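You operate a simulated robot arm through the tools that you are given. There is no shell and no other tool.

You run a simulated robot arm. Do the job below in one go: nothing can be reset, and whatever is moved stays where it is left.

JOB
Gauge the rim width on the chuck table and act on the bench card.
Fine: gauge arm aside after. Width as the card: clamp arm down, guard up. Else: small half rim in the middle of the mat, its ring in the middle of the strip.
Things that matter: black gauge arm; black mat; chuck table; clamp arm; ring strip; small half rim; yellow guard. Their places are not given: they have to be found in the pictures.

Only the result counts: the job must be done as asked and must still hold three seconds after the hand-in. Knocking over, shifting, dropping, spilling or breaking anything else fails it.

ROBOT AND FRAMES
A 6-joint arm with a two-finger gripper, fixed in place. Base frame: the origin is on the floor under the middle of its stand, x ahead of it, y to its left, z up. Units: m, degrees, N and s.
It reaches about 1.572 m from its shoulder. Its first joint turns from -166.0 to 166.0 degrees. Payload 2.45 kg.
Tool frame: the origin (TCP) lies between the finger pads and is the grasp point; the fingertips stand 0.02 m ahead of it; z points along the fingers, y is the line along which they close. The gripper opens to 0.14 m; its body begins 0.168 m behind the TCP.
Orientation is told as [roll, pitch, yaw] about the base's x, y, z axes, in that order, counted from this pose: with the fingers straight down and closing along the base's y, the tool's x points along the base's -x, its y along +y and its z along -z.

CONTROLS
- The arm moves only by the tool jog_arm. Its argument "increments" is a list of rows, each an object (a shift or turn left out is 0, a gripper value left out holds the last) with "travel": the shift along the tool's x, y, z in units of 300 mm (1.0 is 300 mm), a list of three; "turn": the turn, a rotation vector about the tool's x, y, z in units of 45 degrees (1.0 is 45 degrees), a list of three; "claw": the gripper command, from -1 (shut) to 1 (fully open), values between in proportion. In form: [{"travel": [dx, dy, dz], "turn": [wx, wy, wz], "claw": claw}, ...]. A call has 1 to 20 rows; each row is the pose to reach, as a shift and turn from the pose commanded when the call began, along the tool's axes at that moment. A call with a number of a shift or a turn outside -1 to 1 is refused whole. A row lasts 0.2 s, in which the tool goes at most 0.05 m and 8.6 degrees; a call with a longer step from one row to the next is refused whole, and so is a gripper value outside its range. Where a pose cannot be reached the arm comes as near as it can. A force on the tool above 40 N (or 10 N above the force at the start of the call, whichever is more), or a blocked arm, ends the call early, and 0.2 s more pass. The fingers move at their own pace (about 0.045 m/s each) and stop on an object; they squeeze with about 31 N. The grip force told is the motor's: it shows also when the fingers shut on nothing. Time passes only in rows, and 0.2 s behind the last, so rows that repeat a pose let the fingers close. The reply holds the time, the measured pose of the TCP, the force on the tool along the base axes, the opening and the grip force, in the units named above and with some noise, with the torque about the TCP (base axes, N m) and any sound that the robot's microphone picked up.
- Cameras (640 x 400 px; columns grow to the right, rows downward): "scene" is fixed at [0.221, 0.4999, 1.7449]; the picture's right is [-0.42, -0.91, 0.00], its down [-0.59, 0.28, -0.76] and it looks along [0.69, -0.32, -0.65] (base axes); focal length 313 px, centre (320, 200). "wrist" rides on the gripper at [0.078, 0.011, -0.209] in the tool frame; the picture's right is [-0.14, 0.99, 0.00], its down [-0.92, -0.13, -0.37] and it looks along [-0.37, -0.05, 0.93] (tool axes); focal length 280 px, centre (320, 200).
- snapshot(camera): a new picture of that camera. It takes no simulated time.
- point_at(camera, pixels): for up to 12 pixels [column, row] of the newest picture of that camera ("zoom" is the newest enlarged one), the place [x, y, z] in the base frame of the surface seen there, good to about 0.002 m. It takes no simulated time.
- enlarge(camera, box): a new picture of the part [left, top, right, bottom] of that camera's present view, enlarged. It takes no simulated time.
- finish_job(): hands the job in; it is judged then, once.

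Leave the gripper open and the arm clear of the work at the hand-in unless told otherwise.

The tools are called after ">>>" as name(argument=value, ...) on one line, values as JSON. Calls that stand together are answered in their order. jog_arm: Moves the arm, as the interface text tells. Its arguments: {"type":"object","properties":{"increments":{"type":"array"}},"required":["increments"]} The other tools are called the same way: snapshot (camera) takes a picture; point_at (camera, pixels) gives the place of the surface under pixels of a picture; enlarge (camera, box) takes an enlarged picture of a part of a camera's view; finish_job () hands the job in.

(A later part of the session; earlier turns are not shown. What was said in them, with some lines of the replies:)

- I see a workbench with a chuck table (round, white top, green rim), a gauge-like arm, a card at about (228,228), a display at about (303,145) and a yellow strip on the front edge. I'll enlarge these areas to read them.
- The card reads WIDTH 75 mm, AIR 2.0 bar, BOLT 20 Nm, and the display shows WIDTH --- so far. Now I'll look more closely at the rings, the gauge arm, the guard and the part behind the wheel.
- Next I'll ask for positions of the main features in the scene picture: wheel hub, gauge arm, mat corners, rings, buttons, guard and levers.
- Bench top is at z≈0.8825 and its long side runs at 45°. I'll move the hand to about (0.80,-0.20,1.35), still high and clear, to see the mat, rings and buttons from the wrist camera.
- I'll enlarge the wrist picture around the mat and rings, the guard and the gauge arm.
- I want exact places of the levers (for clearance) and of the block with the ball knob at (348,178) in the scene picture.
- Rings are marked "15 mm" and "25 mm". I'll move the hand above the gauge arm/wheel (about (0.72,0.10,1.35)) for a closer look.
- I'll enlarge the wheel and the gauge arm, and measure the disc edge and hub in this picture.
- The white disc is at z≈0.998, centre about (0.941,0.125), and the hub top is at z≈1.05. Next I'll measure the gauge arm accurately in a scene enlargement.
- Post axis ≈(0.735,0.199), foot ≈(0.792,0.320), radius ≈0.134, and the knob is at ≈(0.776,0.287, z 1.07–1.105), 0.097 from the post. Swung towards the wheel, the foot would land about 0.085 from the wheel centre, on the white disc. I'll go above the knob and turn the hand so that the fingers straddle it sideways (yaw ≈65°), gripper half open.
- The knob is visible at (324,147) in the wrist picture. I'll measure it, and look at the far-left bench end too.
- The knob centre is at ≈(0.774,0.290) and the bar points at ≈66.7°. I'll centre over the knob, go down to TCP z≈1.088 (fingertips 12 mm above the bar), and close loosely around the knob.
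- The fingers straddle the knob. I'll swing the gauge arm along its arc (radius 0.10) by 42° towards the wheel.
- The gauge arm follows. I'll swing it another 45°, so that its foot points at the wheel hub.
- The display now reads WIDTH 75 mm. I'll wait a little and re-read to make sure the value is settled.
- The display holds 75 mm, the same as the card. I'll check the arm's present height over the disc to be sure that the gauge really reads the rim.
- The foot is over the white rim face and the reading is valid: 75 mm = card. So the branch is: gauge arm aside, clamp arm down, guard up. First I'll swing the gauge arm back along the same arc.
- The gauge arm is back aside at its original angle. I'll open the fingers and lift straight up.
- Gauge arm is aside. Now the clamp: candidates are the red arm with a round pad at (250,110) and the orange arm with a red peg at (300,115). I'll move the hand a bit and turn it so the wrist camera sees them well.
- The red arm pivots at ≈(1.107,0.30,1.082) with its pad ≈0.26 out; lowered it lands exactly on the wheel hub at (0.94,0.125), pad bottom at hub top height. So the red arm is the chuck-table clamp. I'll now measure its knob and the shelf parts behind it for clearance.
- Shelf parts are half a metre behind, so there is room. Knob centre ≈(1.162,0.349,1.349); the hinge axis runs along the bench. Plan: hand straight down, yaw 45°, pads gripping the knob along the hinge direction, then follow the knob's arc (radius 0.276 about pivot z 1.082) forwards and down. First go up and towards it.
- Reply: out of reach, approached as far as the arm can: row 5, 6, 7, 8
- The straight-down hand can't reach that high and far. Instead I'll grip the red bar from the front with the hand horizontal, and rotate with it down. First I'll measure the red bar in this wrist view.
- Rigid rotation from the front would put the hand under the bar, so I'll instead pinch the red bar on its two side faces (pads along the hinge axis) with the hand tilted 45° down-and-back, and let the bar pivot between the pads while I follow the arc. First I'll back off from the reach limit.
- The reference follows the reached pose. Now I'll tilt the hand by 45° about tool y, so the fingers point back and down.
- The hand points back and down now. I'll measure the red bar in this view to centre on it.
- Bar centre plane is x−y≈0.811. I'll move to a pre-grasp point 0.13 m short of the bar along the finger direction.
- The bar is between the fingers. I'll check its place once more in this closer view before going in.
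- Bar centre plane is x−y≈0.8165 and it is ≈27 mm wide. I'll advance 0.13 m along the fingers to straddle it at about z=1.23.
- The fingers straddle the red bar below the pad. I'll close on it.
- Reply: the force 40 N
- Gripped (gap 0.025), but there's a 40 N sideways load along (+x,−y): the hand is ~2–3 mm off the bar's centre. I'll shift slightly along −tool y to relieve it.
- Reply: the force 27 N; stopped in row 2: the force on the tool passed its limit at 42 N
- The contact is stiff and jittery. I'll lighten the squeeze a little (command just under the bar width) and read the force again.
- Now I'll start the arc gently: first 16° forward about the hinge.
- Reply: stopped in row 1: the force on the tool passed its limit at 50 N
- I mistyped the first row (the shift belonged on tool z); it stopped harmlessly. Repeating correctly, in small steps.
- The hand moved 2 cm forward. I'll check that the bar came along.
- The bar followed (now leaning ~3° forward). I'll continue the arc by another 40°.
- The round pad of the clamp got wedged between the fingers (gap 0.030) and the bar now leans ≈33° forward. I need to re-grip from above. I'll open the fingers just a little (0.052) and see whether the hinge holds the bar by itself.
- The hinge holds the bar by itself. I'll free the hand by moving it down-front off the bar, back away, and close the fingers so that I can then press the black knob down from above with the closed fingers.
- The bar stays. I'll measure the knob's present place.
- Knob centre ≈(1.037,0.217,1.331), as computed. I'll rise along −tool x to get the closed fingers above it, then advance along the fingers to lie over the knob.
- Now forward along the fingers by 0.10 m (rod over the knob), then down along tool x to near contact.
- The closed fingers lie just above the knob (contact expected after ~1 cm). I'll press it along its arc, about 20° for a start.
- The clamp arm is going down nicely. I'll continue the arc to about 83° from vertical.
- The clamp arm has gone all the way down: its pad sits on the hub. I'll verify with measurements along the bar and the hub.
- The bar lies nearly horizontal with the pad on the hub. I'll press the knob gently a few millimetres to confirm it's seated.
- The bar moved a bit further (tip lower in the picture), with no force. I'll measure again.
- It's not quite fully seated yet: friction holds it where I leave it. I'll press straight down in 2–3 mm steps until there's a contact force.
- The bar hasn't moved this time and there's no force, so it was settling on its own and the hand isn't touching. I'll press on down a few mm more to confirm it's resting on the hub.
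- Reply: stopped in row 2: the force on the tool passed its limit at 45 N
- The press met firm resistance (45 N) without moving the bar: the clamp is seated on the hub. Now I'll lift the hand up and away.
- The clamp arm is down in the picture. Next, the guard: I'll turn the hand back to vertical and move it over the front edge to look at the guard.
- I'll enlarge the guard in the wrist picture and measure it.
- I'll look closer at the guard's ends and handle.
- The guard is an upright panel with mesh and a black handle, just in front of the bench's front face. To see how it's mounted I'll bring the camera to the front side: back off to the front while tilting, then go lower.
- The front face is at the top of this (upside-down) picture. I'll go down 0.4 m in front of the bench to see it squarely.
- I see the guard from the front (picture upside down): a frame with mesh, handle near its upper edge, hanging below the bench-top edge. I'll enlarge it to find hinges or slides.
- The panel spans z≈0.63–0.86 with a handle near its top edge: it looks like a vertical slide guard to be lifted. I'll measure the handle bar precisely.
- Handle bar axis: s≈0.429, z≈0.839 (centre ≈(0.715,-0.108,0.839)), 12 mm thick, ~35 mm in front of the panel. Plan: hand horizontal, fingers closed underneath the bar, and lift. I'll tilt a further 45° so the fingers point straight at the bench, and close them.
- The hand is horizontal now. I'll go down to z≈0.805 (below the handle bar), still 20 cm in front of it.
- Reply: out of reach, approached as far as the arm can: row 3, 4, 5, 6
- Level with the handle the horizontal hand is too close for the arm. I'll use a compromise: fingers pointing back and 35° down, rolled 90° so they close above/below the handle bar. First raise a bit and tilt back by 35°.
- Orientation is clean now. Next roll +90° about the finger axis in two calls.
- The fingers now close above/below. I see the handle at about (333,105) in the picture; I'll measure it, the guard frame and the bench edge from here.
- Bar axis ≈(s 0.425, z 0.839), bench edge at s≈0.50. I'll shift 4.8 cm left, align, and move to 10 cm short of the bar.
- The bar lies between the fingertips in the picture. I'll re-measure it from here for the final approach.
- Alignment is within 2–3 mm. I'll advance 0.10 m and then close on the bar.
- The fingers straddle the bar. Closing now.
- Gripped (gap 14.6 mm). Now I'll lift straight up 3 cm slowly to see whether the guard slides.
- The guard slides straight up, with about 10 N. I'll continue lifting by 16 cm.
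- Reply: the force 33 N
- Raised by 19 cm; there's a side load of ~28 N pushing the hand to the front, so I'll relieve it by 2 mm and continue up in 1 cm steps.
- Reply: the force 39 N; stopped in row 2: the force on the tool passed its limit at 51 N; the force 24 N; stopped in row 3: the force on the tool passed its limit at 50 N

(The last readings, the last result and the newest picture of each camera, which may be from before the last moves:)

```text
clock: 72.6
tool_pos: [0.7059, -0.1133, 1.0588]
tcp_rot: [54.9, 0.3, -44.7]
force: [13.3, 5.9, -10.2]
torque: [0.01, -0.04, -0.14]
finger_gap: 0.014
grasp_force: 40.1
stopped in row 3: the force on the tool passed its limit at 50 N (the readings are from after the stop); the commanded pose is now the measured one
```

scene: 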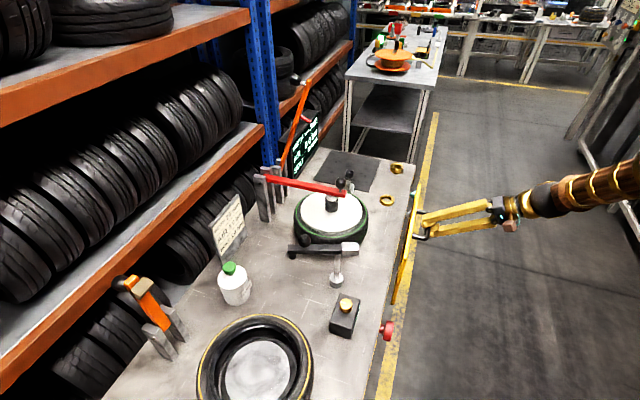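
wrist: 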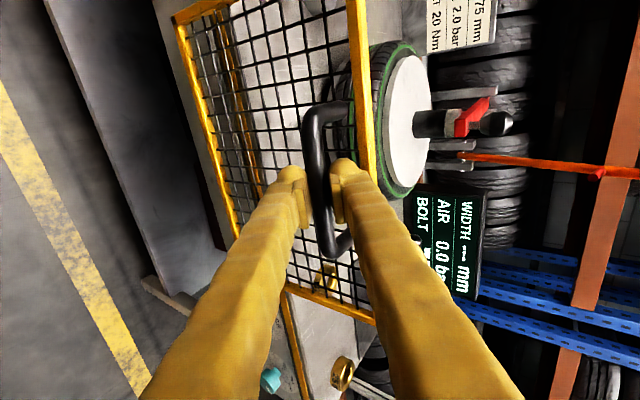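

>>> jog_arm(increments=[{"travel": [0, 0.007, -0.0044], "claw": -1}, {"travel": [0, 0.0142, -0.0092], "claw": -1}, {"travel": [0, 0.0279, -0.0188], "claw": -1}])

>>> snapshot(camera="scene")

>>> enlarge(camera="scene", box=[370, 170, 500, 310])

>>> snapshot(camera="wrist")

```text
clock: 73.0
tool_pos: [0.7067, -0.112, 1.0584]
tcp_rot: [54.7, 0.3, -44.7]
force: [13.9, 6.2, -9.9]
torque: [-0.04, -0.07, -0.11]
finger_gap: 0.0143
grasp_force: 40.2
stopped in row 1: the force on the tool passed its limit at 47 N (the readings are from after the stop); the commanded pose is now the measured one
```

```text
taken
```

scene: 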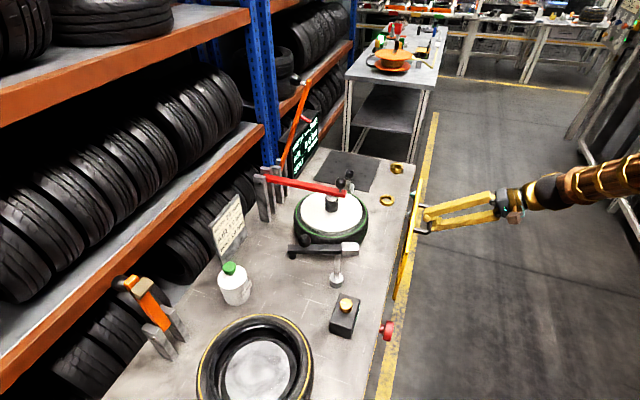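

```text
2.86 times, centred on (435, 240) of scene
```

zoom: 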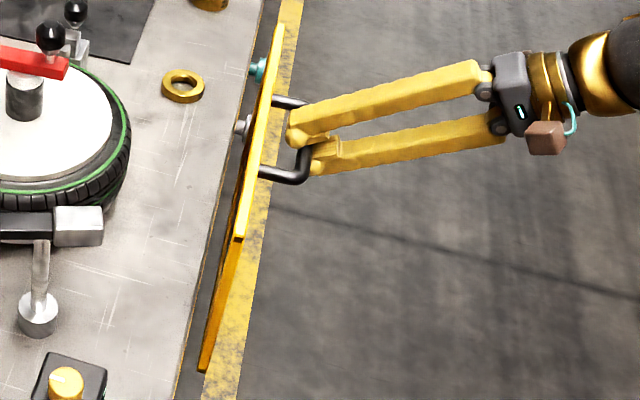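

```text
taken
```

wrist: 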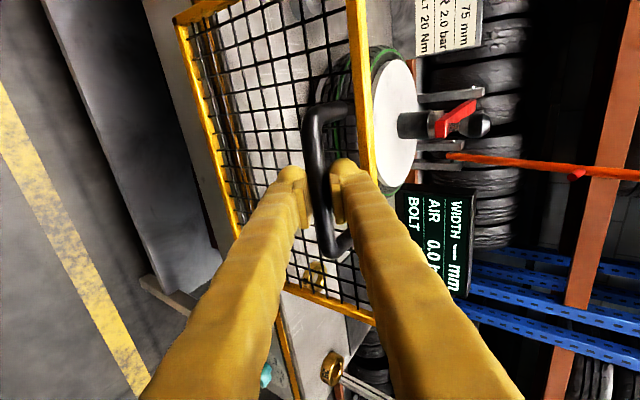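

The lift stops firmly at z≈1.0585 (22 cm travel) twice: that's the upper end. Now test whether it holds: I'll open the fingers only slightly (gap ~3 cm), still around the bar.

>>> jog_arm(increments=[{"claw": -0.7}, {"claw": -0.57}, {"claw": -0.57}, {"claw": -0.57}])

>>> snapshot(camera="wrist")

>>> enlarge(camera="scene", box=[370, 170, 500, 310])

>>> point_at(camera="wrist", pixels=[[313, 130], [316, 150], [362, 60], [364, 100], [340, 110], [318, 160]])

```text
clock: 74.0
tool_pos: [0.7064, -0.1126, 1.0601]
tcp_rot: [54.7, 0.3, -44.6]
force: [0.6, 0.2, -0.1]
torque: [0.0, 0.0, 0.03]
finger_gap: 0.03
grasp_force: 0.0
```

```text
taken
```

wrist: 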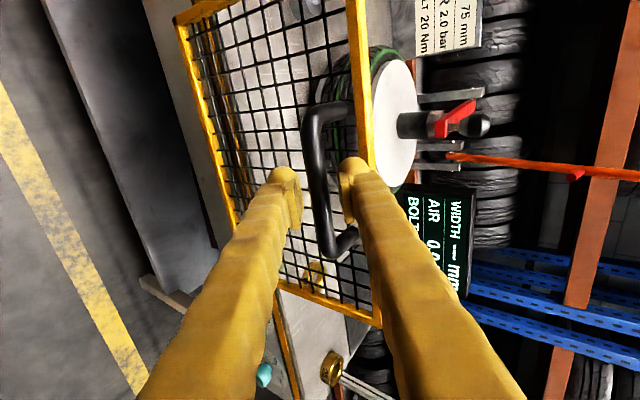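

```text
2.86 times, centred on (435, 240) of scene
```

zoom: 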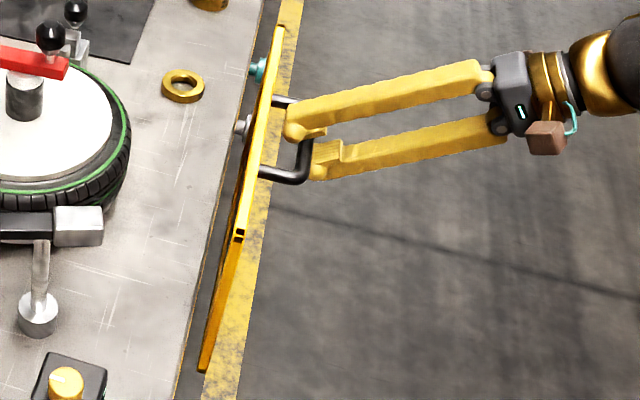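

```text
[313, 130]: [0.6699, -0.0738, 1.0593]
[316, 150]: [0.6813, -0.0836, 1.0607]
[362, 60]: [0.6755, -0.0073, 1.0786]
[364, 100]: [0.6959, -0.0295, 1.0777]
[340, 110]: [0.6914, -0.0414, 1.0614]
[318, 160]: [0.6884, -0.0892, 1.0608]
```

No force on the hand and the guard stays up by itself. I'll open a little more, back straight out, and re-check.

>>> jog_arm(increments=[{"claw": -0.36}, {"claw": -0.36}, {"travel": [0, 0, -0.08], "claw": -0.36}, {"travel": [0, 0, -0.16], "claw": -0.36}, {"travel": [0, 0, -0.28], "claw": -0.36}, {"travel": [0, 0, -0.42], "claw": 0}, {"travel": [0, 0, -0.56], "claw": 0.5}, {"travel": [0, 0, -0.56], "claw": 0.5}])

>>> snapshot(camera="wrist")

>>> snapshot(camera="scene")

```text
clock: 75.8
tool_pos: [0.6097, -0.2121, 1.1579]
tcp_rot: [54.8, 0.3, -44.7]
force: [-0.6, 1.0, -0.2]
torque: [-0.01, 0.05, -0.01]
finger_gap: 0.105
grasp_force: 0.1
```

```text
taken
```

wrist: 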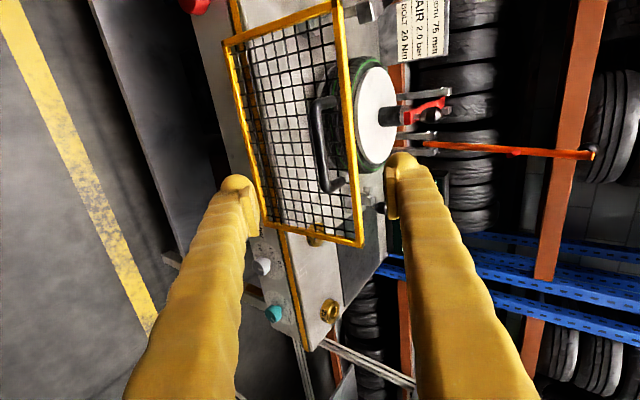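

```text
taken
```

scene: 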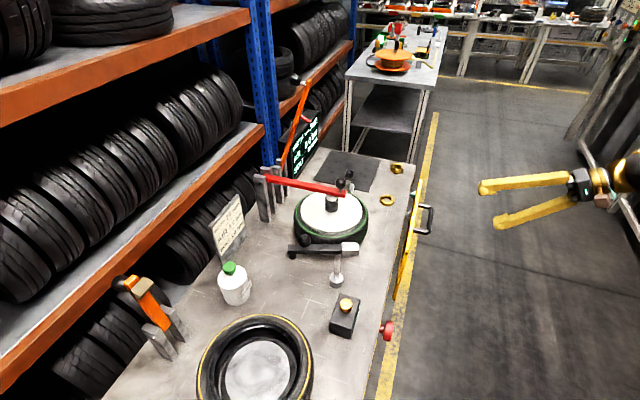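

The guard is up and the hand is free. I'll move the arm further up and away with the gripper open, then check that everything holds.

>>> jog_arm(increments=[{"travel": [0, 0.097, -0.069], "claw": 1}, {"travel": [0, 0.194, -0.137], "claw": 1}, {"travel": [0, 0.291, -0.206], "claw": 1}, {"travel": [0, 0.389, -0.274], "claw": 1}, {"travel": [0, 0.486, -0.343], "claw": 1}, {"travel": [0, 0.583, -0.411], "claw": 1}, {"travel": [0, 0.681, -0.48], "claw": 1}, {"travel": [0, 0.681, -0.48], "claw": 1}, {"travel": [0, 0.681, -0.48], "claw": 1}, {"travel": [0, 0.681, -0.48], "claw": 1}, {"travel": [0, 0.681, -0.48], "claw": 1}, {"travel": [0, 0.681, -0.48], "claw": 1}, {"travel": [0, 0.681, -0.48], "claw": 1}, {"travel": [0, 0.681, -0.48], "claw": 1}])

>>> snapshot(camera="scene")

>>> snapshot(camera="wrist")

>>> enlarge(camera="scene", box=[240, 140, 440, 310])

```text
clock: 78.8
tool_pos: [0.6101, -0.2089, 1.4046]
tcp_rot: [54.7, 0.3, -44.5]
force: [-0.5, 0.2, 0.2]
torque: [0.02, -0.01, 0.03]
finger_gap: 0.14
grasp_force: 0.0
```

```text
taken
```

scene: 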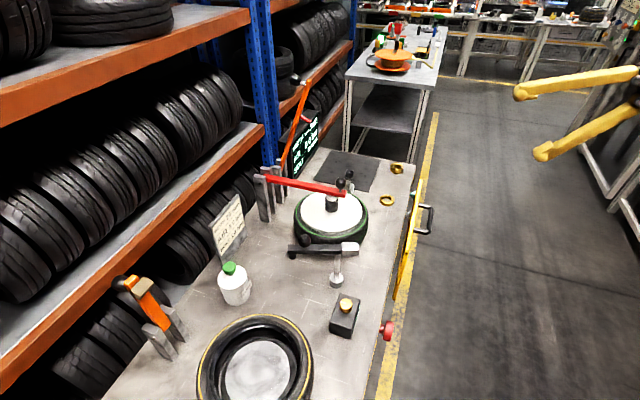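

```text
taken
```

wrist: 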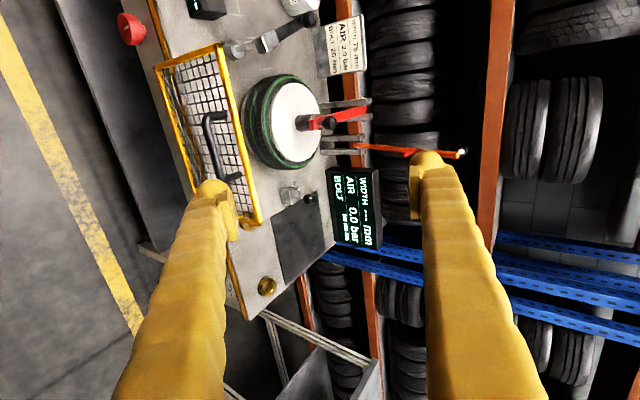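

```text
2.35 times, centred on (340, 225) of scene
```

zoom: 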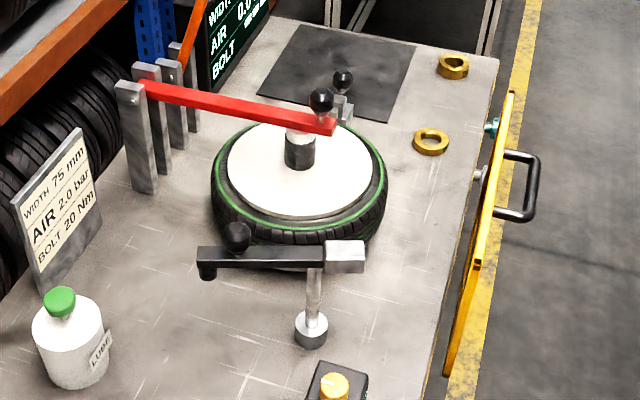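

I'll verify the guard and clamp heights once more, now about 5 s after releasing the guard.

>>> point_at(camera="zoom", pixels=[[512, 92], [478, 263], [533, 180], [150, 88], [320, 122], [300, 140], [240, 250], [345, 250]])

>>> point_at(camera="wrist", pixels=[[219, 60], [235, 130], [250, 180], [209, 145], [320, 122], [345, 117]])

>>> enlarge(camera="scene", box=[290, 150, 380, 240])

```text
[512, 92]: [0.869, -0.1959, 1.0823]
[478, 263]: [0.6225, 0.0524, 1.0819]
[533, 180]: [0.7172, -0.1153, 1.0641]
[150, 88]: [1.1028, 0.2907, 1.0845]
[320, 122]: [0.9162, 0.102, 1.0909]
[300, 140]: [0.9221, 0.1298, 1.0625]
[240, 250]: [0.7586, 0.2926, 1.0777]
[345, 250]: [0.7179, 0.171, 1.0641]
```

```text
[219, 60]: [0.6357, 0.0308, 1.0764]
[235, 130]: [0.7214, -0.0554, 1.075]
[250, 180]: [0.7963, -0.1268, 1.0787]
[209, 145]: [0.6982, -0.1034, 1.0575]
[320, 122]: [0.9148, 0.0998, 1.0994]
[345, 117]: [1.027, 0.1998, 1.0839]
```

```text
4.44 times, centred on (335, 195) of scene
```

zoom: 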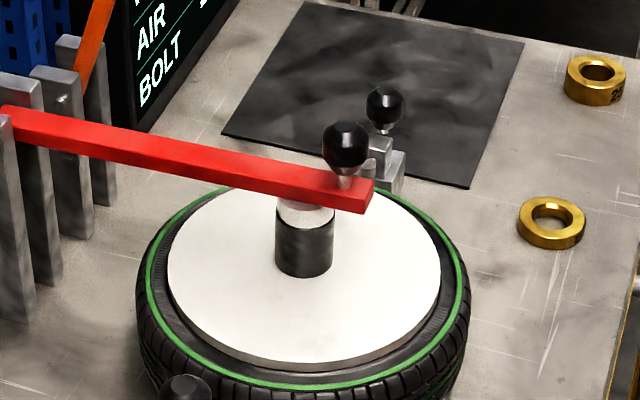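

The width read 75 mm, the same as the card. The gauge arm is back aside, the red clamp arm is seated on the hub, and the guard is at its upper stop and holding (top edge z≈1.08). The gripper is open and the arm is clear, so I'm handing in.

>>> finish_job()

```text
The job is handed in.
```

The rim gauged at 75 mm, the same as the bench card, so I lowered the clamp arm and raised the guard. The job is handed in; no pass or fail came back.

- **Gauge arm:** I swung it onto the rim to take the reading, then back to where it started. The display shows no width again.
- **Clamp arm:** I took the red arm to be the clamp, because lowered it lands exactly on the wheel hub. A 45 N press on its knob did not move it any further.
- **Guard:** I lifted it 22 cm to its upper stop. It was still up about 5 s after I let go.
- **Rim and rings:** The half rim and the two rings were left in place, since that branch did not apply.

While I was lowering the clamp arm, its round pad wedged between the fingers partway down. I released it and pressed the arm down from above by its knob. In the last pictures everything else was in place. The gripper is open and the robot arm is clear of the bench.
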